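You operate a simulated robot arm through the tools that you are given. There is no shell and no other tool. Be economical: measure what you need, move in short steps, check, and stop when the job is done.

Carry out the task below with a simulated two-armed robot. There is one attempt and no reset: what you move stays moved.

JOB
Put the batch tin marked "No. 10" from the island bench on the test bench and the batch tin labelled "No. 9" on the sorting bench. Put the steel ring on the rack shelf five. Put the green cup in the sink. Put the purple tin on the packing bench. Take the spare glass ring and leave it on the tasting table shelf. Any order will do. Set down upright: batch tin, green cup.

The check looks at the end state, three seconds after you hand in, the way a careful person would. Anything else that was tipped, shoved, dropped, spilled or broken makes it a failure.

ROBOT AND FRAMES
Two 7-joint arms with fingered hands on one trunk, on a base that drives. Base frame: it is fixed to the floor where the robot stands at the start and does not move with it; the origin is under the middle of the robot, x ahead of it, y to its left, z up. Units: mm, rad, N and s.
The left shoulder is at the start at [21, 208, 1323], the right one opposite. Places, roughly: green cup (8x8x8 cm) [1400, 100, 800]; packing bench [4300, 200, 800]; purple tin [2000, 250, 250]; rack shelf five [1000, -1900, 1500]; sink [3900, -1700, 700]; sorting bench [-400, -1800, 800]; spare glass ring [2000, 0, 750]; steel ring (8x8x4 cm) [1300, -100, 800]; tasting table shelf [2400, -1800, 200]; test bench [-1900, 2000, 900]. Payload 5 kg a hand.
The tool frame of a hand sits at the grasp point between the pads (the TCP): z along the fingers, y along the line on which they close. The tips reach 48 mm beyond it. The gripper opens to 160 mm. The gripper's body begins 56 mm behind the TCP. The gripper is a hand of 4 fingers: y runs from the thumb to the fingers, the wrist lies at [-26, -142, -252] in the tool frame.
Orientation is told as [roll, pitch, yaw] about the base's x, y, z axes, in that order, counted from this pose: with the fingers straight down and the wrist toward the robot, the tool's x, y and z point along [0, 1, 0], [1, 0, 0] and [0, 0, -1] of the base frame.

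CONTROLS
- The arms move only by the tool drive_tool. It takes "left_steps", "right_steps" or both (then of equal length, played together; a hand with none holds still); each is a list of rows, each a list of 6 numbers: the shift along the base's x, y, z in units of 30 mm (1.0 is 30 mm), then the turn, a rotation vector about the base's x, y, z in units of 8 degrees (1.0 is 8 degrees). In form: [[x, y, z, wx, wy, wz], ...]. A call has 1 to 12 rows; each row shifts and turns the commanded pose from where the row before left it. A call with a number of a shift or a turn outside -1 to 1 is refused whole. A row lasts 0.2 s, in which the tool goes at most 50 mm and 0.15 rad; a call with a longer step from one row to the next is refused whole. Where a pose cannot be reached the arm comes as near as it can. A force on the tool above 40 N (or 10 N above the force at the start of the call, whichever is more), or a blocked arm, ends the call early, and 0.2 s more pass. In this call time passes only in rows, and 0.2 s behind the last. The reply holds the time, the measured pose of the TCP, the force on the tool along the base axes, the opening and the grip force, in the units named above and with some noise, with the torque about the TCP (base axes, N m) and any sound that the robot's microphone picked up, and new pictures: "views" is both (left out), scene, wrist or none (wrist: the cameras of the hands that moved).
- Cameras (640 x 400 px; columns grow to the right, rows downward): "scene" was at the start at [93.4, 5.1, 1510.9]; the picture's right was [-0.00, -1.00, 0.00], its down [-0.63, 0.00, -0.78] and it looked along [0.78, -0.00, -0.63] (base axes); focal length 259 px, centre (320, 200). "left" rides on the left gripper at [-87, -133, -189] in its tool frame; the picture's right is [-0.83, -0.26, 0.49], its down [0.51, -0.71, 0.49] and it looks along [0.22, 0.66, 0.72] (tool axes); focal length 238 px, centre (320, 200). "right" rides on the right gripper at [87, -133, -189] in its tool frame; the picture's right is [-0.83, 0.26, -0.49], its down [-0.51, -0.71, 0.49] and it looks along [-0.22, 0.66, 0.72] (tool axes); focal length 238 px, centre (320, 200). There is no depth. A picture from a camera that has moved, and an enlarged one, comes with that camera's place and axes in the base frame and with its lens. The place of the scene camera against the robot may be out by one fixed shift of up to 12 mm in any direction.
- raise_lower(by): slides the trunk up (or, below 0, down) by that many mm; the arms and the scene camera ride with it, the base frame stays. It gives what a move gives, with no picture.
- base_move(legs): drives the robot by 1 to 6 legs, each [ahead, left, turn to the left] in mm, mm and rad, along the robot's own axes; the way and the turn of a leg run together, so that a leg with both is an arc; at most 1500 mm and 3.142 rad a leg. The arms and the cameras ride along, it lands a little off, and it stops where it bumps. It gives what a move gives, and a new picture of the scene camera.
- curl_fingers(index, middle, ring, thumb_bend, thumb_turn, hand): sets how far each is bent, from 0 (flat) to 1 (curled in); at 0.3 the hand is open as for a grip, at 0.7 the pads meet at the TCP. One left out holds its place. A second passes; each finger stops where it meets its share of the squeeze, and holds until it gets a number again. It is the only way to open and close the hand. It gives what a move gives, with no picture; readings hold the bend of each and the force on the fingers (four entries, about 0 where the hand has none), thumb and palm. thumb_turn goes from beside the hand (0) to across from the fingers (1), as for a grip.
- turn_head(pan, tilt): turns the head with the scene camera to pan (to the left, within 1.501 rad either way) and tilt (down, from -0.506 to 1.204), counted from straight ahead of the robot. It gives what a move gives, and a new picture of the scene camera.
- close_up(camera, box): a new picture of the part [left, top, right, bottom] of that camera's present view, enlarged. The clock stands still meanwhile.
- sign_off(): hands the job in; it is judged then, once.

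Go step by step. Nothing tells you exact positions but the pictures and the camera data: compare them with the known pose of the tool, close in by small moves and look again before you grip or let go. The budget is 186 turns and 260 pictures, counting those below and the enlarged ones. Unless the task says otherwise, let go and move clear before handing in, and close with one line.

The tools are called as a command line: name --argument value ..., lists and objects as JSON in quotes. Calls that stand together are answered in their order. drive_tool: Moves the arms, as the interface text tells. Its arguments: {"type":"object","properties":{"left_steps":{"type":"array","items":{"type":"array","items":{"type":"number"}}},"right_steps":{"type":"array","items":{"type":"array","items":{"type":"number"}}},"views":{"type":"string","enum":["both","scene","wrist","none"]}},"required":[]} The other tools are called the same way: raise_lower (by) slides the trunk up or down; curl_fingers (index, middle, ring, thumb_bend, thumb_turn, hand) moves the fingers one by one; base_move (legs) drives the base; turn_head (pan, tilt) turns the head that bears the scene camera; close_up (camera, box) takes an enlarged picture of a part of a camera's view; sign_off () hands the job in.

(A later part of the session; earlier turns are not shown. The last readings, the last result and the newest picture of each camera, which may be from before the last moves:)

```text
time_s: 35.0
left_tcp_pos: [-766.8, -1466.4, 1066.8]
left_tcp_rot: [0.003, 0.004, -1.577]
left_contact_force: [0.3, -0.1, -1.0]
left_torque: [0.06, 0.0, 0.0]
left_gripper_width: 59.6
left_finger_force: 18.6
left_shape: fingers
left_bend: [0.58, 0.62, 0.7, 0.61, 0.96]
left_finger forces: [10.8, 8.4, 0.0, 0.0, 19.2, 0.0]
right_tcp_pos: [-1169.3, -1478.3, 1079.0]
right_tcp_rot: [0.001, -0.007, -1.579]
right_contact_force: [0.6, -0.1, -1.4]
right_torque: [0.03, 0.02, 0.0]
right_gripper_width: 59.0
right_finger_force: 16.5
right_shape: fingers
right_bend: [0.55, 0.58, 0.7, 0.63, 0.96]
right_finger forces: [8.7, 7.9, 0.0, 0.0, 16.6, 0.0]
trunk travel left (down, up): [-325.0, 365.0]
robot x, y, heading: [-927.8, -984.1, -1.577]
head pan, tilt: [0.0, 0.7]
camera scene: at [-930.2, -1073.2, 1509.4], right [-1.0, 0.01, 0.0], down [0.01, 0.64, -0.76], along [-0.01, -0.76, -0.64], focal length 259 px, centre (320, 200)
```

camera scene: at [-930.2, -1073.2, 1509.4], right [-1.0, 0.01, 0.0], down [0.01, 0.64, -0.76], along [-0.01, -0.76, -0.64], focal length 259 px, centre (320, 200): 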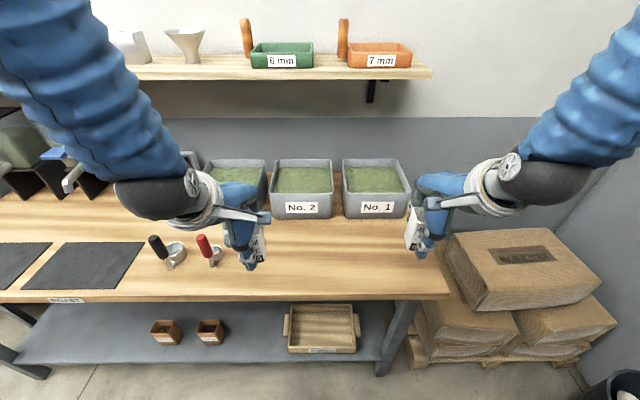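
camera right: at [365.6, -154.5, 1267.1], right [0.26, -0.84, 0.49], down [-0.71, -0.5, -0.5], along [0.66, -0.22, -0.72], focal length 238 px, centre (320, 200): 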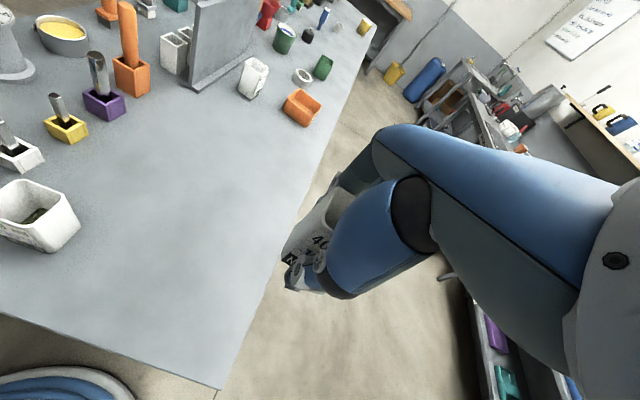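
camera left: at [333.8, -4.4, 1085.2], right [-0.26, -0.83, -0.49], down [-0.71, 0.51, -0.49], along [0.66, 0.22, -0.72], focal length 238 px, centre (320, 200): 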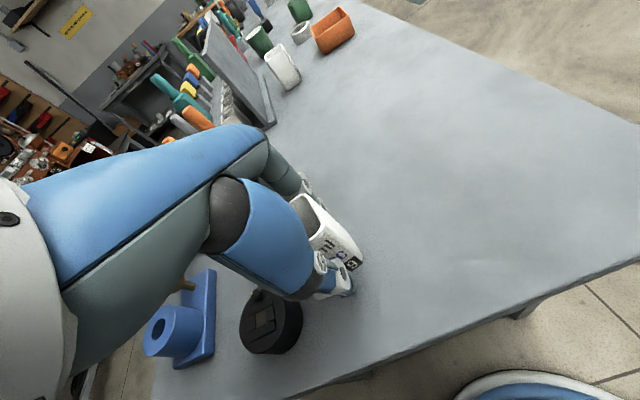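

The bench top computes to roughly z = 855 with its front edge at y = -1450. I'll extend the left hand over the open wood and check from the wrist camera.

drive_tool --left_steps '[[0, -0.9, 0, 0, 0, 0], [0, -0.9, 0, 0, 0, 0], [0, -0.9, 0, 0, 0, 0], [0, -0.9, -0.6, 0, 0, 0], [0, -0.5, -0.8, 0, 0, 0], [0, 0, -0.8, 0, 0, 0]]'

close_up --camera "left" --box '[240, 160, 440, 360]'

```text
time_s: 36.4
left_tcp_pos: [-766.8, -1590.6, 1002.2]
left_tcp_rot: [-0.001, 0.004, -1.577]
left_contact_force: [0.1, -0.5, -0.4]
left_torque: [0.08, -0.01, -0.01]
left_gripper_width: 59.8
left_finger_force: 19.6
left_shape: fingers
left_bend: [0.58, 0.62, 0.7, 0.61, 0.96]
left_finger forces: [10.9, 8.5, 0.0, 0.0, 19.3, 0.0]
right_tcp_pos: [-1168.6, -1480.1, 1078.1]
right_tcp_rot: [0.001, -0.005, -1.58]
right_contact_force: [0.3, -1.6, -1.5]
right_torque: [0.09, -0.02, 0.01]
right_gripper_width: 59.0
right_finger_force: 16.8
right_shape: fingers
right_bend: [0.55, 0.58, 0.7, 0.63, 0.96]
right_finger forces: [8.7, 8.0, 0.1, 0.1, 16.6, 0.1]
trunk travel left (down, up): [-325.0, 365.0]
robot x, y, heading: [-927.7, -983.2, -1.577]
head pan, tilt: [0.0, 0.7]
camera scene: at [-930.0, -1073.7, 1509.3], right [-1.0, 0.01, 0.0], down [0.0, 0.64, -0.76], along [-0.01, -0.76, -0.65], focal length 259 px, centre (320, 200)
camera left: at [-852.0, -1457.5, 1191.1], right [-0.83, 0.27, -0.49], down [0.51, 0.71, -0.49], along [0.21, -0.66, -0.72], focal length 238 px, centre (320, 200)
```

scene: 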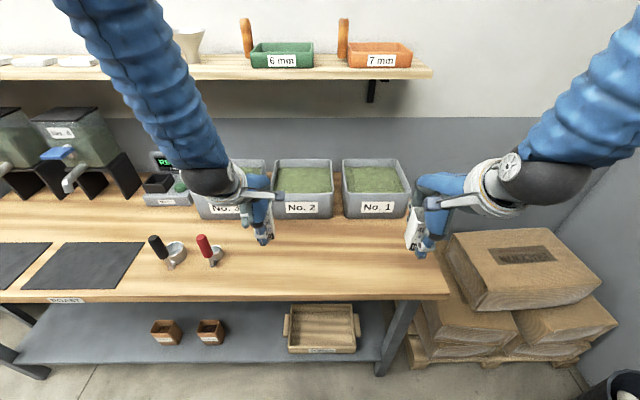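
left: 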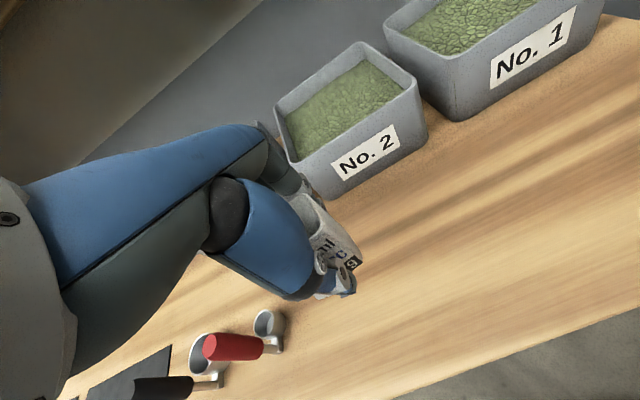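

```text
2.00 times, centred on (340, 260) of left
camera zoom: at [-852.0, -1457.5, 1191.1], right [-0.83, 0.27, -0.49], down [0.51, 0.71, -0.49], along [0.21, -0.66, -0.72], focal length 477 px, centre (280, 80)
```

zoom: 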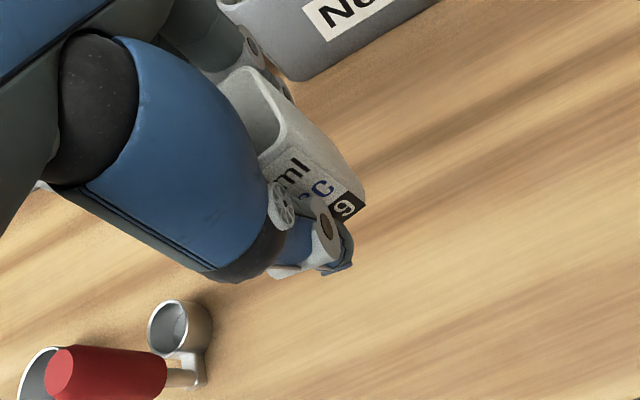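

Bench height is between 820 and 858. I'll lower the tin in stages and watch the force.

drive_tool --left_steps '[[0, 0, -0.8, 0, 0, 0], [0, 0, -0.8, 0, 0, 0], [0, 0, -0.5, 0, 0, 0]]' --views "wrist"

close_up --camera "left" --box '[240, 160, 440, 360]'

```text
time_s: 37.2
left_tcp_pos: [-766.8, -1590.3, 938.0]
left_tcp_rot: [0.003, 0.002, -1.58]
left_contact_force: [0.5, -0.5, 0.1]
left_torque: [0.07, -0.01, -0.05]
left_gripper_width: 59.5
left_finger_force: 19.2
left_shape: fingers
left_bend: [0.58, 0.62, 0.7, 0.61, 0.96]
left_finger forces: [10.8, 8.5, 0.1, 0.0, 19.3, 0.0]
right_tcp_pos: [-1168.8, -1479.4, 1079.3]
right_tcp_rot: [0.002, -0.005, -1.58]
right_contact_force: [-0.2, -0.6, -0.7]
right_torque: [0.0, 0.02, 0.0]
right_gripper_width: 58.7
right_finger_force: 16.5
right_shape: fingers
right_bend: [0.55, 0.58, 0.7, 0.63, 0.96]
right_finger forces: [8.7, 7.9, 0.1, 0.0, 16.6, 0.0]
trunk travel left (down, up): [-325.0, 365.0]
robot x, y, heading: [-928.2, -979.6, -1.583]
head pan, tilt: [0.0, 0.7]
camera left: at [-852.2, -1457.9, 1127.1], right [-0.83, 0.27, -0.49], down [0.51, 0.71, -0.49], along [0.21, -0.66, -0.72], focal length 238 px, centre (320, 200)
```

left: 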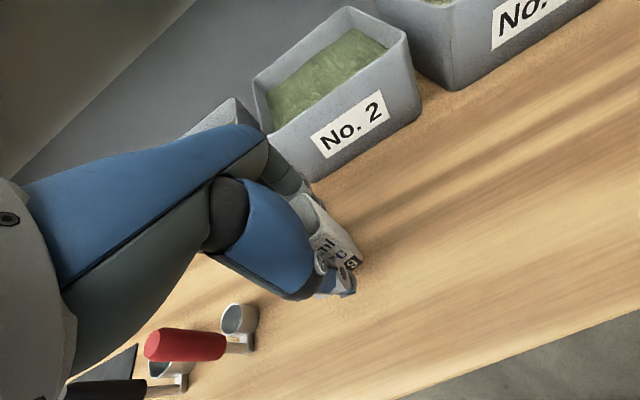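

```text
2.00 times, centred on (340, 260) of left
camera zoom: at [-852.2, -1457.9, 1127.1], right [-0.83, 0.27, -0.49], down [0.51, 0.71, -0.49], along [0.21, -0.66, -0.72], focal length 477 px, centre (280, 80)
```

zoom: 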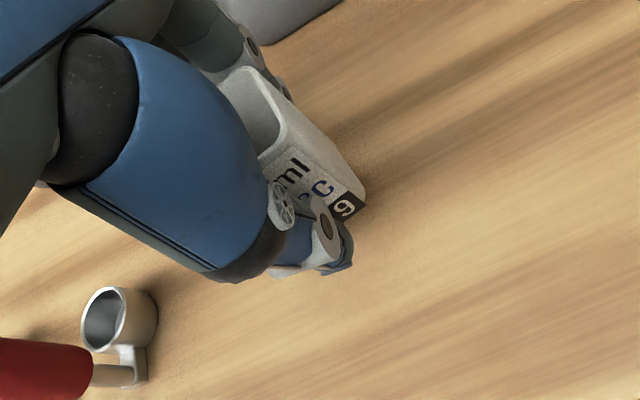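

No contact yet. I'll lower in 6 mm steps, watching the force.

drive_tool --left_steps '[[0, 0, -0.25, 0, 0, 0], [0, 0, -0.25, 0, 0, 0], [0, 0, -0.25, 0, 0, 0]]' --views "none"

drive_tool --left_steps '[[0, 0, -0.25, 0, 0, 0], [0, 0, -0.2, 0, 0, 0]]' --views "wrist"

```text
time_s: 38.0
left_tcp_pos: [-767.2, -1587.3, 914.6]
left_tcp_rot: [-0.001, 0.003, -1.578]
left_contact_force: [0.6, -0.8, -1.8]
left_torque: [0.01, -0.03, -0.01]
left_gripper_width: 59.4
left_finger_force: 19.5
left_shape: fingers
left_bend: [0.58, 0.62, 0.7, 0.61, 0.96]
left_finger forces: [10.8, 8.5, 0.0, 0.0, 19.3, 0.0]
right_tcp_pos: [-1170.0, -1479.0, 1078.8]
right_tcp_rot: [0.002, -0.007, -1.579]
right_contact_force: [0.4, -0.3, -0.3]
right_torque: [0.02, 0.01, -0.02]
right_gripper_width: 58.6
right_finger_force: 16.7
right_shape: fingers
right_bend: [0.55, 0.58, 0.7, 0.63, 0.96]
right_finger forces: [8.7, 7.9, 0.0, 0.0, 16.6, 0.0]
trunk travel left (down, up): [-325.0, 365.0]
robot x, y, heading: [-927.9, -980.7, -1.576]
head pan, tilt: [0.0, 0.7]
```

```text
time_s: 38.6
left_tcp_pos: [-766.6, -1588.5, 904.9]
left_tcp_rot: [-0.001, -0.006, -1.577]
left_contact_force: [2.5, 5.4, 35.7]
left_torque: [0.41, 0.09, -0.03]
left_gripper_width: 59.5
left_finger_force: 23.7
left_shape: fingers
left_bend: [0.58, 0.62, 0.7, 0.61, 0.96]
left_finger forces: [11.3, 10.3, 0.0, 0.0, 25.6, 0.0]
right_tcp_pos: [-1169.7, -1477.2, 1080.0]
right_tcp_rot: [0.003, -0.009, -1.579]
right_contact_force: [1.1, -0.5, -1.7]
right_torque: [-0.04, 0.04, -0.01]
right_gripper_width: 58.3
right_finger_force: 16.9
right_shape: fingers
right_bend: [0.55, 0.58, 0.7, 0.63, 0.96]
right_finger forces: [8.7, 7.9, 0.0, 0.1, 16.5, 0.0]
trunk travel left (down, up): [-325.0, 365.0]
robot x, y, heading: [-928.1, -983.8, -1.578]
head pan, tilt: [0.0, 0.7]
camera left: at [-852.3, -1455.0, 1093.6], right [-0.83, 0.26, -0.49], down [0.51, 0.7, -0.49], along [0.21, -0.66, -0.72], focal length 238 px, centre (320, 200)
```

left: 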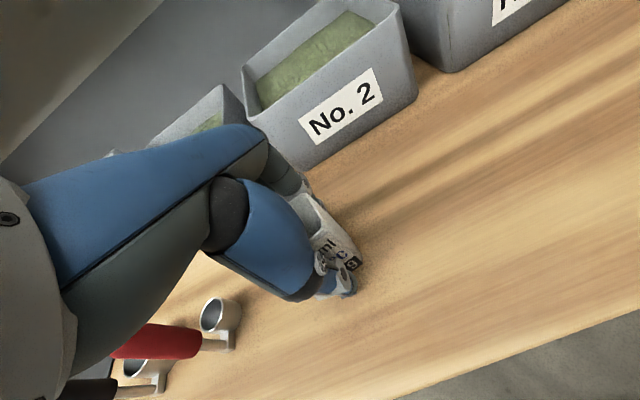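

Contact at about z = 905, so the tin is on the bench. I'll ease the pressure and let go.

drive_tool --left_steps '[[0, 0, 0.08, 0, 0, 0]]' --views "none"

curl_fingers --hand "left" --index 0.3 --middle 0.3 --ring 0.3 --thumb_bend 0.3

drive_tool --left_steps '[[0, 0, 0.8, 0, 0, 0], [0, 0, 0.9, 0, 0, 0], [0, 0, 0.9, 0, 0, 0], [0, 0, 0.9, 0, 0, 0], [0, 0, 0.9, 0, 0, 0], [0, 0.9, 0.5, 0, 0, 0], [0, 0.9, 0, 0, 0, 0], [0, 0.9, 0, 0, 0, 0]]'

```text
time_s: 39.0
left_tcp_pos: [-767.0, -1589.7, 905.8]
left_tcp_rot: [0.003, -0.002, -1.577]
left_contact_force: [2.2, -0.2, 28.1]
left_torque: [-0.09, 0.01, 0.01]
left_gripper_width: 59.5
left_finger_force: 23.1
left_shape: fingers
left_bend: [0.58, 0.62, 0.7, 0.61, 0.96]
left_finger forces: [12.7, 11.4, 0.0, 0.1, 22.5, 0.0]
right_tcp_pos: [-1169.0, -1477.6, 1079.9]
right_tcp_rot: [0.002, -0.006, -1.581]
right_contact_force: [0.5, 0.4, -0.7]
right_torque: [-0.02, 0.02, 0.02]
right_gripper_width: 58.8
right_finger_force: 16.3
right_shape: fingers
right_bend: [0.55, 0.58, 0.7, 0.63, 0.96]
right_finger forces: [8.7, 7.9, 0.1, 0.1, 16.7, 0.0]
trunk travel left (down, up): [-325.0, 365.0]
robot x, y, heading: [-924.7, -983.5, -1.58]
head pan, tilt: [0.0, 0.7]
```

```text
time_s: 40.0
left_tcp_pos: [-767.4, -1589.1, 903.6]
left_tcp_rot: [0.002, 0.005, -1.578]
left_contact_force: [0.1, -0.2, 0.1]
left_torque: [0.02, 0.01, 0.03]
left_gripper_width: 169.6
left_finger_force: 0.1
left_shape: fingers
left_bend: [0.3, 0.3, 0.3, 0.3, 0.97]
left_finger forces: [0.1, 0.0, 0.0, 0.2, 0.0, 0.1]
right_tcp_pos: [-1169.7, -1479.7, 1079.5]
right_tcp_rot: [0.002, -0.008, -1.579]
right_contact_force: [0.0, -0.1, -1.2]
right_torque: [0.03, 0.02, 0.02]
right_gripper_width: 58.9
right_finger_force: 16.2
right_shape: fingers
right_bend: [0.55, 0.58, 0.7, 0.63, 0.96]
right_finger forces: [8.7, 7.8, 0.0, 0.0, 16.6, 0.0]
trunk travel left (down, up): [-325.0, 365.0]
robot x, y, heading: [-928.0, -981.0, -1.58]
head pan, tilt: [0.0, 0.7]
```

```text
time_s: 41.8
left_tcp_pos: [-768.0, -1504.6, 1052.3]
left_tcp_rot: [0.002, 0.0, -1.579]
left_contact_force: [1.0, -0.3, 1.0]
left_torque: [-0.06, -0.01, 0.0]
left_gripper_width: 169.8
left_finger_force: 0.1
left_shape: fingers
left_bend: [0.3, 0.3, 0.3, 0.3, 0.97]
left_finger forces: [0.1, 0.0, 0.0, 0.0, 0.0, 0.0]
right_tcp_pos: [-1169.4, -1477.4, 1079.3]
right_tcp_rot: [0.002, -0.007, -1.58]
right_contact_force: [0.4, 0.2, -1.4]
right_torque: [-0.02, 0.01, -0.02]
right_gripper_width: 58.7
right_finger_force: 16.2
right_shape: fingers
right_bend: [0.55, 0.58, 0.7, 0.63, 0.96]
right_finger forces: [8.7, 7.9, 0.0, 0.0, 16.6, 0.0]
trunk travel left (down, up): [-325.0, 365.0]
robot x, y, heading: [-925.4, -981.7, -1.578]
head pan, tilt: [0.0, 0.7]
camera scene: at [-930.2, -1071.3, 1509.6], right [-1.0, 0.01, 0.0], down [0.01, 0.64, -0.77], along [-0.01, -0.77, -0.64], focal length 259 px, centre (320, 200)
camera left: at [-853.9, -1373.0, 1240.6], right [-0.83, 0.27, -0.49], down [0.51, 0.71, -0.49], along [0.21, -0.66, -0.72], focal length 238 px, centre (320, 200)
```

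scene: 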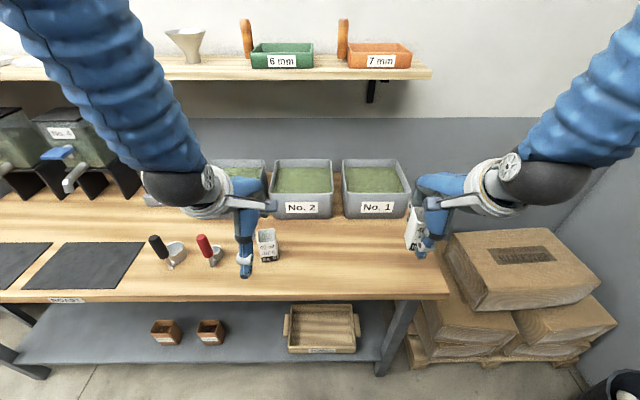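
left: 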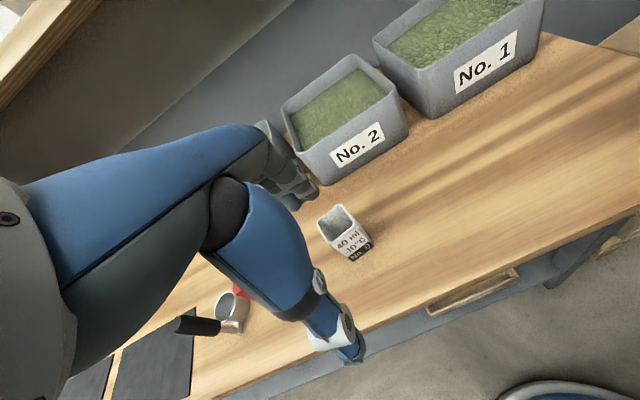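

No. 9 stands upright on the sorting bench. Next I back away and turn round toward the test bench with No. 10.

base_move --legs '[[-850, 0, 0], [0, 0, 1.57]]'

base_move --legs '[[0, 0, 1.57]]'

```text
time_s: 50.1
left_tcp_pos: [-386.3, 2.7, 1051.6]
left_tcp_rot: [0.003, 0.004, -0.028]
left_contact_force: [0.1, -0.1, 0.1]
left_torque: [0.02, -0.01, 0.01]
left_gripper_width: 169.8
left_finger_force: 0.0
left_shape: fingers
left_bend: [0.3, 0.3, 0.3, 0.3, 0.97]
left_finger forces: [0.0, 0.1, 0.0, 0.1, 0.0, 0.1]
right_tcp_pos: [-423.0, -396.4, 1079.5]
right_tcp_rot: [0.0, -0.006, -0.029]
right_contact_force: [0.1, -0.9, 0.0]
right_torque: [0.02, -0.01, -0.03]
right_gripper_width: 58.4
right_finger_force: 16.3
right_shape: fingers
right_bend: [0.55, 0.58, 0.7, 0.63, 0.96]
right_finger forces: [8.3, 7.6, 0.0, 0.1, 16.0, 0.0]
trunk travel left (down, up): [-325.0, 365.0]
robot x, y, heading: [-915.4, -144.5, -0.027]
head pan, tilt: [0.0, 0.7]
camera scene: at [-820.8, -141.2, 1509.4], right [-0.03, -1.0, 0.0], down [-0.64, 0.02, -0.76], along [0.76, -0.02, -0.64], focal length 259 px, centre (320, 200)
```

scene: 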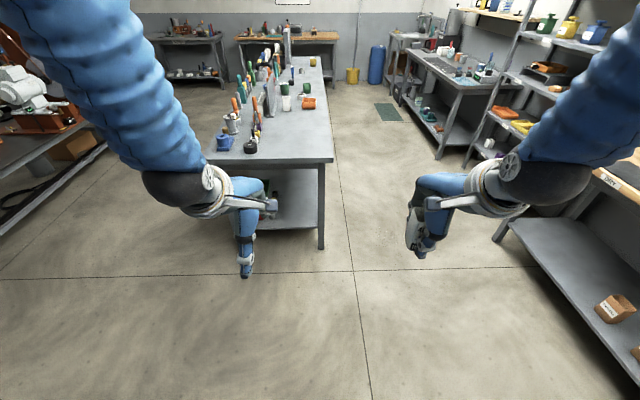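

```text
time_s: 54.4
left_tcp_pos: [-1072.4, 379.6, 1050.1]
left_tcp_rot: [0.003, 0.003, 1.566]
left_contact_force: [-0.3, 0.3, -0.4]
left_torque: [-0.02, -0.01, 0.02]
left_gripper_width: 170.0
left_finger_force: 0.1
left_shape: fingers
left_bend: [0.3, 0.3, 0.3, 0.3, 0.97]
left_finger forces: [0.0, 0.0, 0.0, 0.0, 0.1, 0.0]
right_tcp_pos: [-672.6, 353.1, 1078.7]
right_tcp_rot: [0.001, -0.008, 1.566]
right_contact_force: [0.5, -0.4, -1.1]
right_torque: [0.02, -0.01, 0.02]
right_gripper_width: 58.0
right_finger_force: 15.1
right_shape: fingers
right_bend: [0.56, 0.59, 0.7, 0.63, 0.96]
right_finger forces: [8.1, 7.4, 0.0, 0.1, 15.4, 0.1]
trunk travel left (down, up): [-325.0, 365.0]
robot x, y, heading: [-910.8, -143.0, 1.57]
head pan, tilt: [0.0, 0.7]
camera scene: at [-916.0, -43.0, 1509.4], right [1.0, 0.0, 0.0], down [0.0, -0.64, -0.76], along [0.0, 0.76, -0.64], focal length 259 px, centre (320, 200)
```

scene: 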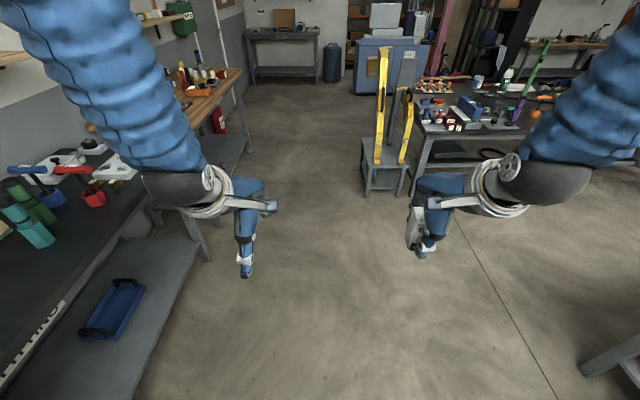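

The wooden test bench is ahead on the left; the aisle is clear between it and the yellow steps. I'll drive up alongside it and turn to face it.

base_move --legs '[[1000, 0, 0], [1000, 0, 0], [0, 0, 1.57]]'

```text
time_s: 68.2
left_tcp_pos: [-1404.8, 1697.7, 1050.7]
left_tcp_rot: [0.001, 0.005, 3.137]
left_contact_force: [0.2, -0.3, 0.6]
left_torque: [-0.01, 0.0, 0.04]
left_gripper_width: 170.3
left_finger_force: 0.0
left_shape: fingers
left_bend: [0.3, 0.3, 0.3, 0.3, 0.97]
left_finger forces: [0.1, 0.0, 0.1, 0.1, 0.0, 0.1]
right_tcp_pos: [-1377.3, 2098.1, 1078.7]
right_tcp_rot: [0.002, -0.006, 3.136]
right_contact_force: [-0.3, -1.1, -1.4]
right_torque: [0.0, 0.02, 0.02]
right_gripper_width: 57.6
right_finger_force: 14.6
right_shape: fingers
right_bend: [0.56, 0.59, 0.7, 0.63, 0.96]
right_finger forces: [7.9, 7.0, 0.1, 0.1, 15.0, 0.0]
trunk travel left (down, up): [-325.0, 365.0]
robot x, y, heading: [-883.0, 1858.4, 3.132]
head pan, tilt: [0.0, 0.7]
camera scene: at [-979.7, 1862.2, 1509.4], right [0.01, 1.0, 0.0], down [0.64, 0.0, -0.76], along [-0.76, 0.0, -0.64], focal length 259 px, centre (320, 200)
```

scene: 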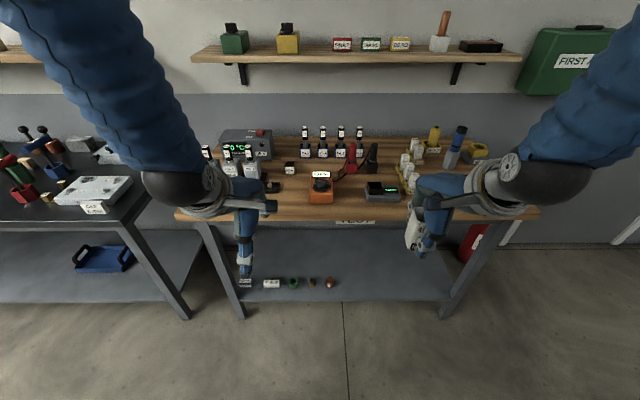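

close_up --camera "scene" --box '[180, 110, 540, 240]'

```text
1.78 times, centred on (360, 175) of scene
camera zoom: at [-979.7, 1862.2, 1509.4], right [0.01, 1.0, 0.0], down [0.64, 0.0, -0.76], along [-0.76, 0.0, -0.64], focal length 461 px, centre (249, 244)
```

zoom: 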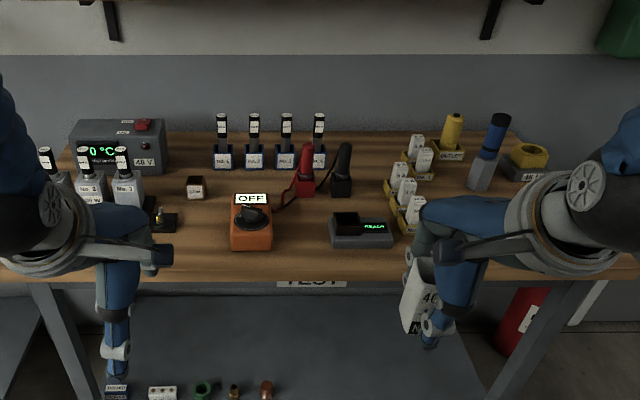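

The front-right part of the test bench appears free, partly hidden by the right hand. I'll look from the right wrist camera.

close_up --camera "right" --box '[0, 0, 640, 400]'

```text
1.00 times, centred on (320, 200) of right
camera zoom: at [-1244.4, 2009.7, 1267.6], right [-0.25, 0.84, 0.49], down [0.71, 0.5, -0.5], along [-0.66, 0.22, -0.72], focal length 238 px, centre (320, 200)
```

zoom: 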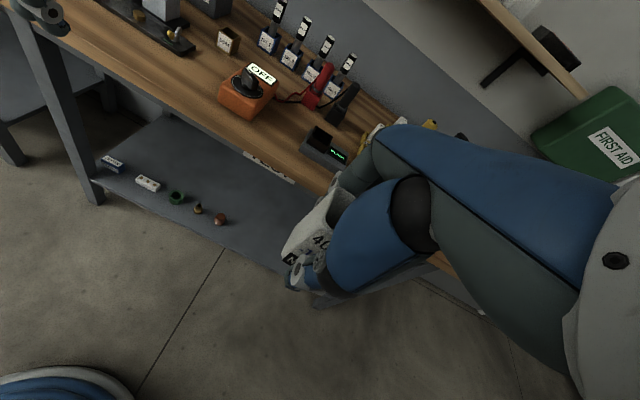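

I'll shift right so the candidate spot lies between the two hands.

base_move --legs '[[0, -420, 0.01]]'

close_up --camera "scene" --box '[160, 120, 480, 260]'

```text
time_s: 70.8
left_tcp_pos: [-1403.3, 2108.4, 1050.7]
left_tcp_rot: [0.002, 0.003, -3.135]
left_contact_force: [-0.4, 0.1, 0.1]
left_torque: [-0.04, 0.0, 0.02]
left_gripper_width: 170.0
left_finger_force: 0.0
left_shape: fingers
left_bend: [0.3, 0.3, 0.3, 0.3, 0.97]
left_finger forces: [0.0, 0.0, 0.1, 0.0, 0.1, 0.0]
right_tcp_pos: [-1380.5, 2508.0, 1078.5]
right_tcp_rot: [0.001, -0.009, -3.135]
right_contact_force: [0.1, 0.4, -2.0]
right_torque: [-0.06, 0.02, 0.0]
right_gripper_width: 57.7
right_finger_force: 14.8
right_shape: fingers
right_bend: [0.56, 0.59, 0.7, 0.63, 0.96]
right_finger forces: [7.9, 7.1, 0.1, 0.1, 15.0, 0.1]
trunk travel left (down, up): [-325.0, 365.0]
robot x, y, heading: [-881.8, 2273.9, -3.13]
head pan, tilt: [0.0, 0.7]
camera scene: at [-980.1, 2278.9, 1509.4], right [-0.01, 1.0, 0.0], down [0.64, 0.0, -0.76], along [-0.76, -0.01, -0.64], focal length 259 px, centre (320, 200)
```

scene: 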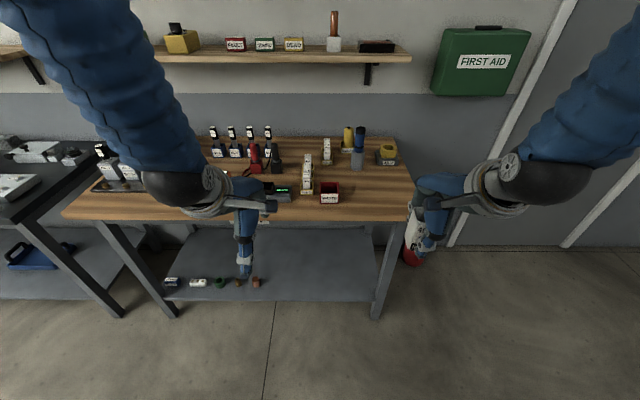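

```text
2.00 times, centred on (320, 190) of scene
camera zoom: at [-980.1, 2278.9, 1509.4], right [-0.01, 1.0, 0.0], down [0.64, 0.0, -0.76], along [-0.76, -0.01, -0.64], focal length 518 px, centre (320, 220)
```

zoom: 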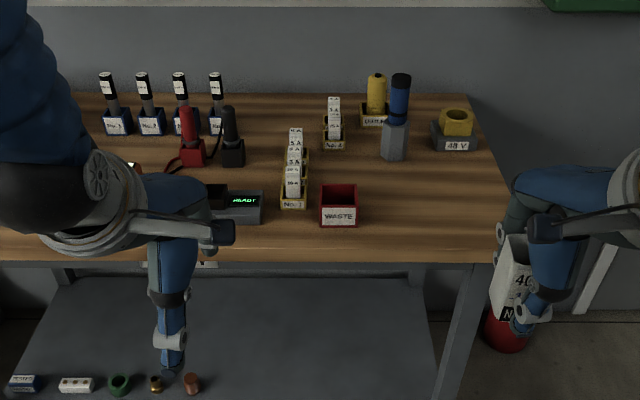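

There is free wood right of the red WASTE bin, around [-1745, 2480]. I'll pull the left hand back for clearance and drive closer.

drive_tool --left_steps '[[0.9, 0, 0.3, 0, 0, 0], [0.9, 0, 0.3, 0, 0, 0], [0.9, 0, 0.3, 0, 0, 0]]' --views "none"

base_move --legs '[[240, 0, -0.01]]'

drive_tool --right_steps '[[-0.9, -0.2, 0, 0, 0, 0], [-0.9, -0.2, 0, 0, 0, 0], [-0.9, -0.2, 0, 0, 0, 0], [-0.9, -0.2, 0, 0, 0, 0]]'

```text
time_s: 71.5
left_tcp_pos: [-1358.4, 2115.5, 1076.3]
left_tcp_rot: [0.001, 0.004, -3.135]
left_contact_force: [0.7, 0.4, -0.6]
left_torque: [0.01, 0.03, -0.02]
left_gripper_width: 169.8
left_finger_force: 0.1
left_shape: fingers
left_bend: [0.3, 0.3, 0.3, 0.3, 0.97]
left_finger forces: [0.1, 0.0, 0.0, 0.0, 0.0, 0.0]
left hand out of reach, approached as far as the arm can: row 2, 3
right_tcp_pos: [-1381.5, 2508.4, 1079.3]
right_tcp_rot: [-0.002, -0.006, -3.134]
right_contact_force: [0.3, 0.1, -0.2]
right_torque: [0.03, 0.01, 0.01]
right_gripper_width: 57.9
right_finger_force: 14.4
right_shape: fingers
right_bend: [0.56, 0.59, 0.7, 0.63, 0.96]
right_finger forces: [8.1, 7.1, 0.0, 0.0, 14.9, 0.1]
trunk travel left (down, up): [-325.0, 365.0]
robot x, y, heading: [-882.8, 2274.0, -3.132]
head pan, tilt: [0.0, 0.7]
```

```text
time_s: 73.3
left_tcp_pos: [-1603.6, 2119.9, 1076.6]
left_tcp_rot: [0.003, 0.006, 3.142]
left_contact_force: [-0.6, -0.9, 0.3]
left_torque: [0.01, -0.05, -0.01]
left_gripper_width: 170.1
left_finger_force: 0.0
left_shape: fingers
left_bend: [0.3, 0.3, 0.3, 0.3, 0.97]
left_finger forces: [0.1, 0.0, 0.0, 0.1, 0.0, 0.0]
right_tcp_pos: [-1621.9, 2513.4, 1078.5]
right_tcp_rot: [0.001, -0.003, 3.138]
right_contact_force: [-1.4, 0.1, -2.3]
right_torque: [0.01, -0.06, 0.03]
right_gripper_width: 57.7
right_finger_force: 15.4
right_shape: fingers
right_bend: [0.56, 0.59, 0.7, 0.63, 0.96]
right_finger forces: [8.0, 7.0, 0.1, 0.0, 15.0, 0.0]
trunk travel left (down, up): [-325.0, 365.0]
robot x, y, heading: [-1124.6, 2273.7, 3.139]
head pan, tilt: [0.0, 0.7]
camera scene: at [-1223.1, 2278.3, 1509.4], right [0.0, 1.0, 0.0], down [0.65, 0.0, -0.76], along [-0.76, 0.0, -0.65], focal length 259 px, centre (320, 200)
```

scene: 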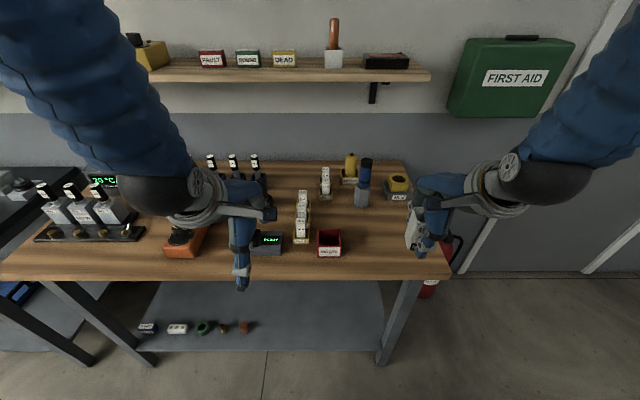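

```text
time_s: 74.3
left_tcp_pos: [-1603.1, 2118.7, 1075.9]
left_tcp_rot: [0.002, 0.007, 3.139]
left_contact_force: [-1.0, -0.3, -1.0]
left_torque: [0.01, -0.07, -0.01]
left_gripper_width: 170.0
left_finger_force: 0.0
left_shape: fingers
left_bend: [0.3, 0.3, 0.3, 0.3, 0.97]
left_finger forces: [0.0, 0.0, 0.1, 0.0, 0.0, 0.0]
right_tcp_pos: [-1728.1, 2489.4, 1078.7]
right_tcp_rot: [0.001, -0.003, 3.139]
right_contact_force: [0.0, -0.6, -2.4]
right_torque: [0.02, -0.01, -0.03]
right_gripper_width: 57.6
right_finger_force: 15.0
right_shape: fingers
right_bend: [0.56, 0.59, 0.7, 0.63, 0.96]
right_finger forces: [8.1, 7.1, 0.0, 0.0, 15.0, 0.0]
trunk travel left (down, up): [-325.0, 365.0]
robot x, y, heading: [-1121.3, 2274.9, 3.137]
head pan, tilt: [0.0, 0.7]
camera scene: at [-1223.5, 2278.0, 1509.3], right [0.0, 1.0, 0.0], down [0.65, 0.0, -0.76], along [-0.76, 0.0, -0.65], focal length 259 px, centre (320, 200)
camera right: at [-1595.4, 2401.2, 1267.6], right [-0.25, 0.84, 0.49], down [0.71, 0.5, -0.49], along [-0.66, 0.22, -0.72], focal length 238 px, centre (320, 200)
```

scene: 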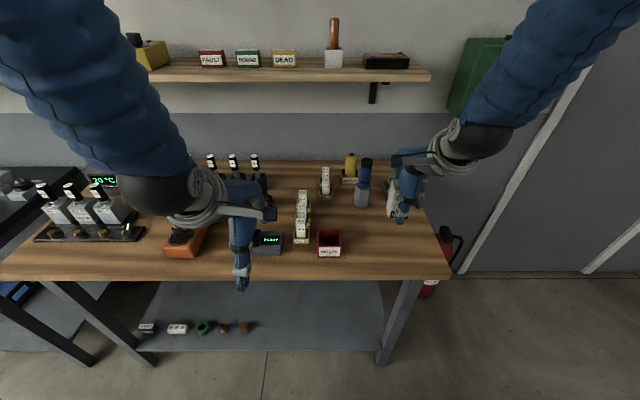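
right: 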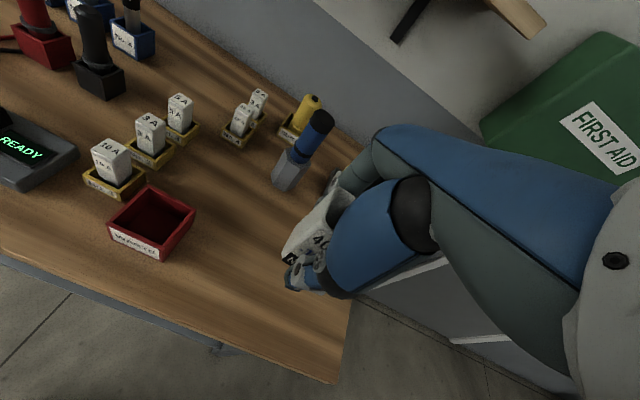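

The spot is free and the bench top looks near z = 905. I'll descend partway and check.

drive_tool --right_steps '[[0.4, 0.2, -0.8, 0, 0, 0], [0, 0, -0.9, 0, 0, 0], [0, 0, -0.9, 0, 0, 0]]' --views "both"

close_up --camera "right" --box '[200, 100, 440, 340]'

```text
time_s: 75.1
left_tcp_pos: [-1601.2, 2120.0, 1075.9]
left_tcp_rot: [0.001, 0.007, 3.139]
left_contact_force: [-0.2, 0.4, 0.5]
left_torque: [-0.05, -0.07, 0.03]
left_gripper_width: 170.2
left_finger_force: 0.1
left_shape: fingers
left_bend: [0.3, 0.3, 0.3, 0.3, 0.97]
left_finger forces: [0.0, 0.0, 0.0, 0.1, 0.1, 0.0]
right_tcp_pos: [-1717.7, 2495.5, 1001.1]
right_tcp_rot: [0.002, -0.008, 3.137]
right_contact_force: [-0.5, 0.9, -0.3]
right_torque: [-0.01, -0.13, 0.01]
right_gripper_width: 57.9
right_finger_force: 15.0
right_shape: fingers
right_bend: [0.56, 0.59, 0.7, 0.63, 0.96]
right_finger forces: [7.9, 6.9, 0.0, 0.1, 15.0, 0.1]
trunk travel left (down, up): [-325.0, 365.0]
robot x, y, heading: [-1123.7, 2271.8, 3.137]
head pan, tilt: [0.0, 0.7]
camera scene: at [-1223.1, 2278.9, 1509.3], right [0.0, 1.0, 0.0], down [0.65, 0.0, -0.76], along [-0.76, 0.0, -0.65], focal length 259 px, centre (320, 200)
camera right: at [-1584.1, 2407.8, 1189.6], right [-0.25, 0.84, 0.49], down [0.71, 0.5, -0.5], along [-0.66, 0.22, -0.72], focal length 238 px, centre (320, 200)
```

scene: 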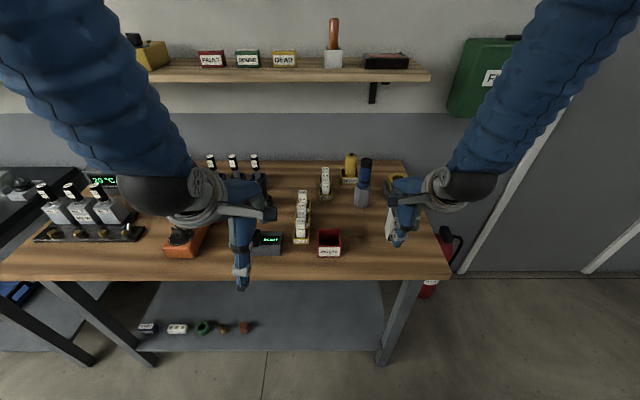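
right: 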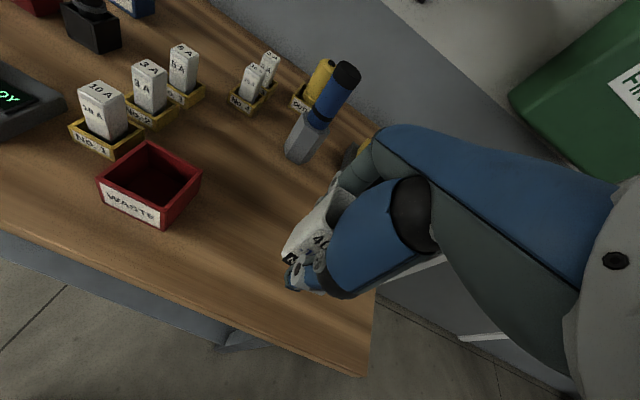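

```text
1.67 times, centred on (320, 220) of right
camera zoom: at [-1584.1, 2407.8, 1189.6], right [-0.25, 0.84, 0.49], down [0.71, 0.5, -0.5], along [-0.66, 0.22, -0.72], focal length 397 px, centre (320, 167)
```

zoom: 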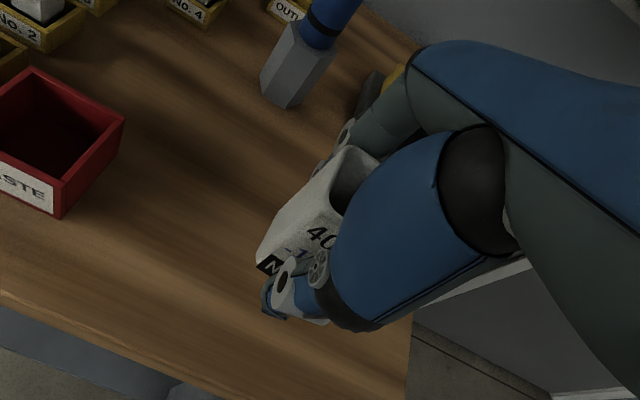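

The spot has good margins. I'll lower in small steps to contact.

drive_tool --right_steps '[[0, 0, -0.25, 0, 0, 0], [0, 0, -0.25, 0, 0, 0], [0, 0, -0.25, 0, 0, 0]]' --views "none"

drive_tool --right_steps '[[0, 0, -0.2, 0, 0, 0], [0, 0, -0.2, 0, 0, 0]]' --views "none"

```text
time_s: 75.9
left_tcp_pos: [-1601.9, 2119.0, 1077.1]
left_tcp_rot: [0.002, 0.005, 3.14]
left_contact_force: [0.0, -0.3, 0.7]
left_torque: [-0.01, -0.04, 0.0]
left_gripper_width: 170.1
left_finger_force: 0.2
left_shape: fingers
left_bend: [0.3, 0.3, 0.3, 0.3, 0.97]
left_finger forces: [0.0, 0.1, 0.1, 0.0, 0.1, 0.0]
right_tcp_pos: [-1719.1, 2494.1, 979.0]
right_tcp_rot: [0.001, -0.009, 3.139]
right_contact_force: [0.0, -0.3, -1.0]
right_torque: [0.04, -0.03, -0.01]
right_gripper_width: 57.4
right_finger_force: 14.6
right_shape: fingers
right_bend: [0.56, 0.59, 0.7, 0.63, 0.96]
right_finger forces: [8.0, 7.0, 0.1, 0.0, 15.1, 0.0]
trunk travel left (down, up): [-325.0, 365.0]
robot x, y, heading: [-1122.1, 2278.2, 3.143]
head pan, tilt: [0.0, 0.7]
```

```text
time_s: 76.5
left_tcp_pos: [-1602.4, 2119.5, 1075.8]
left_tcp_rot: [0.003, 0.004, 3.138]
left_contact_force: [1.1, 0.0, 0.0]
left_torque: [-0.02, -0.04, -0.01]
left_gripper_width: 170.0
left_finger_force: 0.0
left_shape: fingers
left_bend: [0.3, 0.3, 0.3, 0.3, 0.97]
left_finger forces: [0.0, 0.0, 0.0, 0.0, 0.0, 0.0]
right_tcp_pos: [-1717.4, 2494.4, 965.2]
right_tcp_rot: [0.002, -0.004, 3.139]
right_contact_force: [-0.2, -0.7, -0.7]
right_torque: [-0.05, -0.02, 0.01]
right_gripper_width: 57.5
right_finger_force: 14.3
right_shape: fingers
right_bend: [0.56, 0.59, 0.7, 0.63, 0.96]
right_finger forces: [8.0, 7.0, 0.0, 0.1, 15.0, 0.0]
trunk travel left (down, up): [-325.0, 365.0]
robot x, y, heading: [-1122.9, 2275.9, 3.137]
head pan, tilt: [0.0, 0.7]
```

drive_tool --right_steps '[[0, 0, -0.2, 0, 0, 0], [0, 0, -0.2, 0, 0, 0]]' --views "none"

drive_tool --right_steps '[[0, 0, -0.15, 0, 0, 0]]' --views "wrist"

```text
time_s: 77.1
left_tcp_pos: [-1603.1, 2120.2, 1077.0]
left_tcp_rot: [0.001, 0.005, 3.14]
left_contact_force: [1.1, 0.3, 0.7]
left_torque: [0.0, -0.03, 0.02]
left_gripper_width: 169.9
left_finger_force: 0.1
left_shape: fingers
left_bend: [0.3, 0.3, 0.3, 0.3, 0.97]
left_finger forces: [0.0, 0.0, 0.1, 0.0, 0.0, 0.0]
right_tcp_pos: [-1718.4, 2494.9, 954.0]
right_tcp_rot: [0.003, -0.007, 3.138]
right_contact_force: [0.3, -0.2, -1.7]
right_torque: [0.0, 0.01, 0.05]
right_gripper_width: 57.6
right_finger_force: 15.3
right_shape: fingers
right_bend: [0.56, 0.59, 0.7, 0.63, 0.96]
right_finger forces: [8.0, 7.0, 0.1, 0.1, 15.1, 0.1]
trunk travel left (down, up): [-325.0, 365.0]
robot x, y, heading: [-1124.0, 2271.6, 3.142]
head pan, tilt: [0.0, 0.7]
```

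```text
time_s: 77.5
left_tcp_pos: [-1602.5, 2120.2, 1076.9]
left_tcp_rot: [0.001, 0.006, 3.139]
left_contact_force: [-0.4, -0.1, 0.2]
left_torque: [0.01, -0.02, 0.0]
left_gripper_width: 169.9
left_finger_force: 0.1
left_shape: fingers
left_bend: [0.3, 0.3, 0.3, 0.3, 0.97]
left_finger forces: [0.0, 0.0, 0.1, 0.0, 0.0, 0.0]
right_tcp_pos: [-1717.4, 2494.6, 949.4]
right_tcp_rot: [0.001, -0.008, 3.139]
right_contact_force: [-0.3, 0.6, -0.5]
right_torque: [-0.05, -0.03, 0.01]
right_gripper_width: 57.8
right_finger_force: 14.9
right_shape: fingers
right_bend: [0.56, 0.59, 0.7, 0.63, 0.96]
right_finger forces: [8.0, 6.9, 0.0, 0.0, 15.0, 0.0]
trunk travel left (down, up): [-325.0, 365.0]
robot x, y, heading: [-1122.1, 2276.5, 3.145]
head pan, tilt: [0.0, 0.7]
camera right: at [-1583.7, 2407.1, 1138.6], right [-0.25, 0.84, 0.49], down [0.71, 0.5, -0.5], along [-0.66, 0.22, -0.72], focal length 238 px, centre (320, 200)
```

right: 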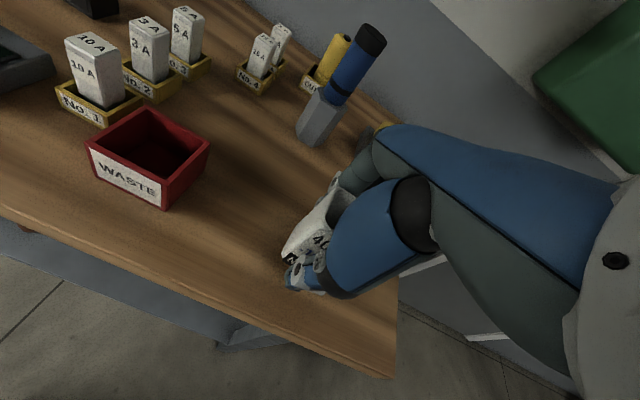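

No contact yet at 949. I'll keep lowering in small steps.

drive_tool --right_steps '[[0, 0, -0.2, 0, 0, 0], [0, 0, -0.2, 0, 0, 0]]' --views "none"

drive_tool --right_steps '[[0, 0, -0.2, 0, 0, 0], [0, 0, -0.15, 0, 0, 0]]' --views "none"

```text
time_s: 78.1
left_tcp_pos: [-1601.9, 2120.0, 1076.8]
left_tcp_rot: [0.002, 0.006, 3.14]
left_contact_force: [-0.1, -0.6, -0.1]
left_torque: [0.01, 0.01, -0.03]
left_gripper_width: 169.6
left_finger_force: 0.0
left_shape: fingers
left_bend: [0.3, 0.3, 0.3, 0.3, 0.97]
left_finger forces: [0.0, 0.0, 0.1, 0.0, 0.0, 0.1]
right_tcp_pos: [-1717.3, 2495.0, 937.5]
right_tcp_rot: [0.001, -0.006, 3.138]
right_contact_force: [-0.1, 0.5, -0.6]
right_torque: [-0.01, -0.03, -0.05]
right_gripper_width: 57.7
right_finger_force: 15.2
right_shape: fingers
right_bend: [0.56, 0.59, 0.7, 0.63, 0.96]
right_finger forces: [8.0, 7.0, 0.0, 0.0, 15.0, 0.0]
trunk travel left (down, up): [-325.0, 365.0]
robot x, y, heading: [-1121.5, 2272.0, 3.139]
head pan, tilt: [0.0, 0.7]
```

```text
time_s: 78.8
left_tcp_pos: [-1600.1, 2119.6, 1076.8]
left_tcp_rot: [0.002, 0.006, 3.143]
left_contact_force: [0.4, 0.2, 0.1]
left_torque: [-0.01, -0.07, -0.01]
left_gripper_width: 169.9
left_finger_force: 0.1
left_shape: fingers
left_bend: [0.3, 0.3, 0.3, 0.3, 0.97]
left_finger forces: [0.0, 0.0, 0.0, 0.1, 0.0, 0.0]
right_tcp_pos: [-1721.9, 2494.0, 931.7]
right_tcp_rot: [0.002, -0.023, 3.136]
right_contact_force: [7.5, -0.8, 24.8]
right_torque: [-0.07, -0.83, 0.01]
right_gripper_width: 57.9
right_finger_force: 30.2
right_shape: fingers
right_bend: [0.57, 0.6, 0.7, 0.63, 0.96]
right_finger forces: [6.4, 21.1, 0.0, 0.1, 32.2, 0.1]
trunk travel left (down, up): [-325.0, 365.0]
robot x, y, heading: [-1124.9, 2271.2, 3.138]
head pan, tilt: [0.0, 0.7]
stopped in row 2 (right hand): the force on the tool passed its limit (the readings are from after the stop); the commanded pose is now the measured one
```

Contact at about z = 932. I'll look before releasing.

close_up --camera "right" --box '[240, 160, 400, 320]'

close_up --camera "scene" --box '[320, 160, 480, 280]'

```text
2.50 times, centred on (320, 240) of right
camera zoom: at [-1584.9, 2406.9, 1120.5], right [-0.24, 0.84, 0.49], down [0.7, 0.5, -0.51], along [-0.67, 0.22, -0.71], focal length 596 px, centre (320, 100)
```

zoom: 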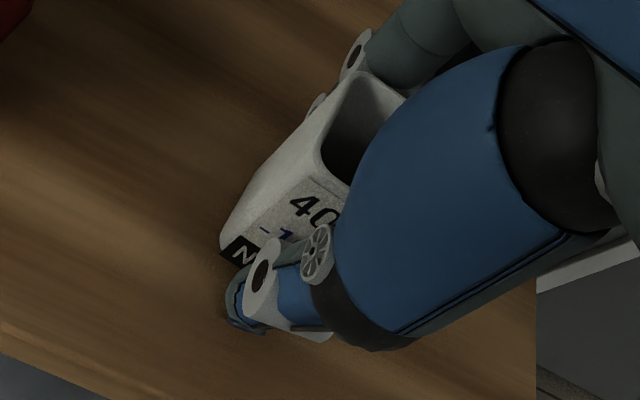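

```text
3.33 times, centred on (400, 220) of scene
camera zoom: at [-1220.7, 2278.0, 1509.7], right [0.0, 1.0, 0.0], down [0.64, 0.0, -0.77], along [-0.77, 0.0, -0.64], focal length 864 px, centre (53, 133)
```

zoom: 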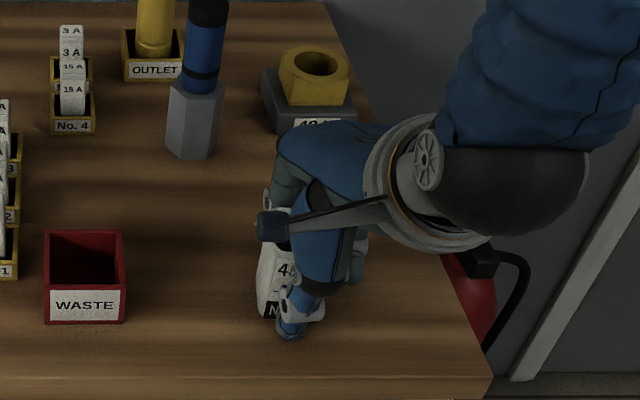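

The tin is down on the bench. I'll release and withdraw upward.

curl_fingers --hand "right" --index 0.3 --middle 0.3 --ring 0.3 --thumb_bend 0.3

drive_tool --right_steps '[[0, 0, 0.8, 0, 0, 0], [0, 0, 0.9, 0, 0, 0], [0, 0, 0.9, 0, 0, 0], [0, 0, 0.9, 0, 0, 0], [0, 0, 0.9, 0, 0, 0], [0.9, 0, 0.5, 0, 0, 0], [0.9, 0, 0, 0, 0, 0], [0.9, 0, 0, 0, 0, 0]]'

```text
time_s: 79.8
left_tcp_pos: [-1601.8, 2119.4, 1077.1]
left_tcp_rot: [0.002, 0.004, 3.14]
left_contact_force: [-0.6, 0.1, -0.1]
left_torque: [-0.01, 0.01, -0.02]
left_gripper_width: 170.1
left_finger_force: 0.1
left_shape: fingers
left_bend: [0.3, 0.3, 0.3, 0.3, 0.97]
left_finger forces: [0.1, 0.0, 0.0, 0.0, 0.0, 0.1]
right_tcp_pos: [-1722.5, 2495.0, 932.1]
right_tcp_rot: [0.003, -0.016, 3.136]
right_contact_force: [-0.8, 0.1, 0.3]
right_torque: [-0.05, -0.01, -0.02]
right_gripper_width: 169.6
right_finger_force: 0.0
right_shape: fingers
right_bend: [0.3, 0.3, 0.3, 0.3, 0.97]
right_finger forces: [0.0, 0.0, 0.0, 0.0, 0.0, 0.0]
trunk travel left (down, up): [-325.0, 365.0]
robot x, y, heading: [-1123.6, 2276.3, 3.145]
head pan, tilt: [0.0, 0.7]
```

```text
time_s: 81.5
left_tcp_pos: [-1601.7, 2119.7, 1075.7]
left_tcp_rot: [0.002, 0.005, 3.141]
left_contact_force: [1.2, 0.5, 0.4]
left_torque: [0.01, 0.08, 0.0]
left_gripper_width: 169.7
left_finger_force: 0.1
left_shape: fingers
left_bend: [0.3, 0.3, 0.3, 0.3, 0.97]
left_finger forces: [0.0, 0.1, 0.1, 0.0, 0.1, 0.0]
right_tcp_pos: [-1636.5, 2494.9, 1080.9]
right_tcp_rot: [0.001, -0.016, 3.136]
right_contact_force: [0.4, -0.6, 0.5]
right_torque: [0.05, 0.04, 0.0]
right_gripper_width: 170.0
right_finger_force: 0.0
right_shape: fingers
right_bend: [0.3, 0.3, 0.3, 0.3, 0.97]
right_finger forces: [0.0, 0.1, 0.1, 0.1, 0.0, 0.0]
trunk travel left (down, up): [-325.0, 365.0]
robot x, y, heading: [-1123.5, 2275.2, 3.139]
head pan, tilt: [0.0, 0.7]
camera scene: at [-1220.4, 2278.2, 1509.6], right [0.0, 1.0, 0.0], down [0.64, 0.0, -0.77], along [-0.77, 0.0, -0.64], focal length 259 px, centre (320, 200)
camera right: at [-1501.5, 2406.7, 1267.7], right [-0.25, 0.84, 0.49], down [0.7, 0.5, -0.5], along [-0.67, 0.22, -0.71], focal length 238 px, centre (320, 200)
```

scene: 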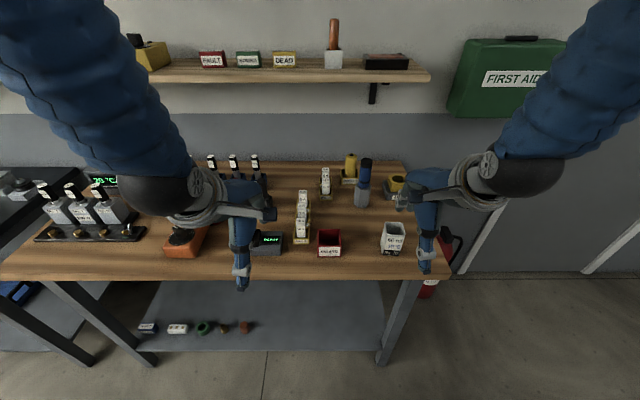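
right: 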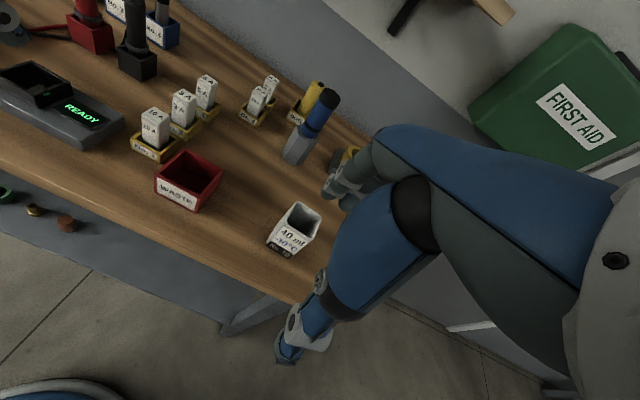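

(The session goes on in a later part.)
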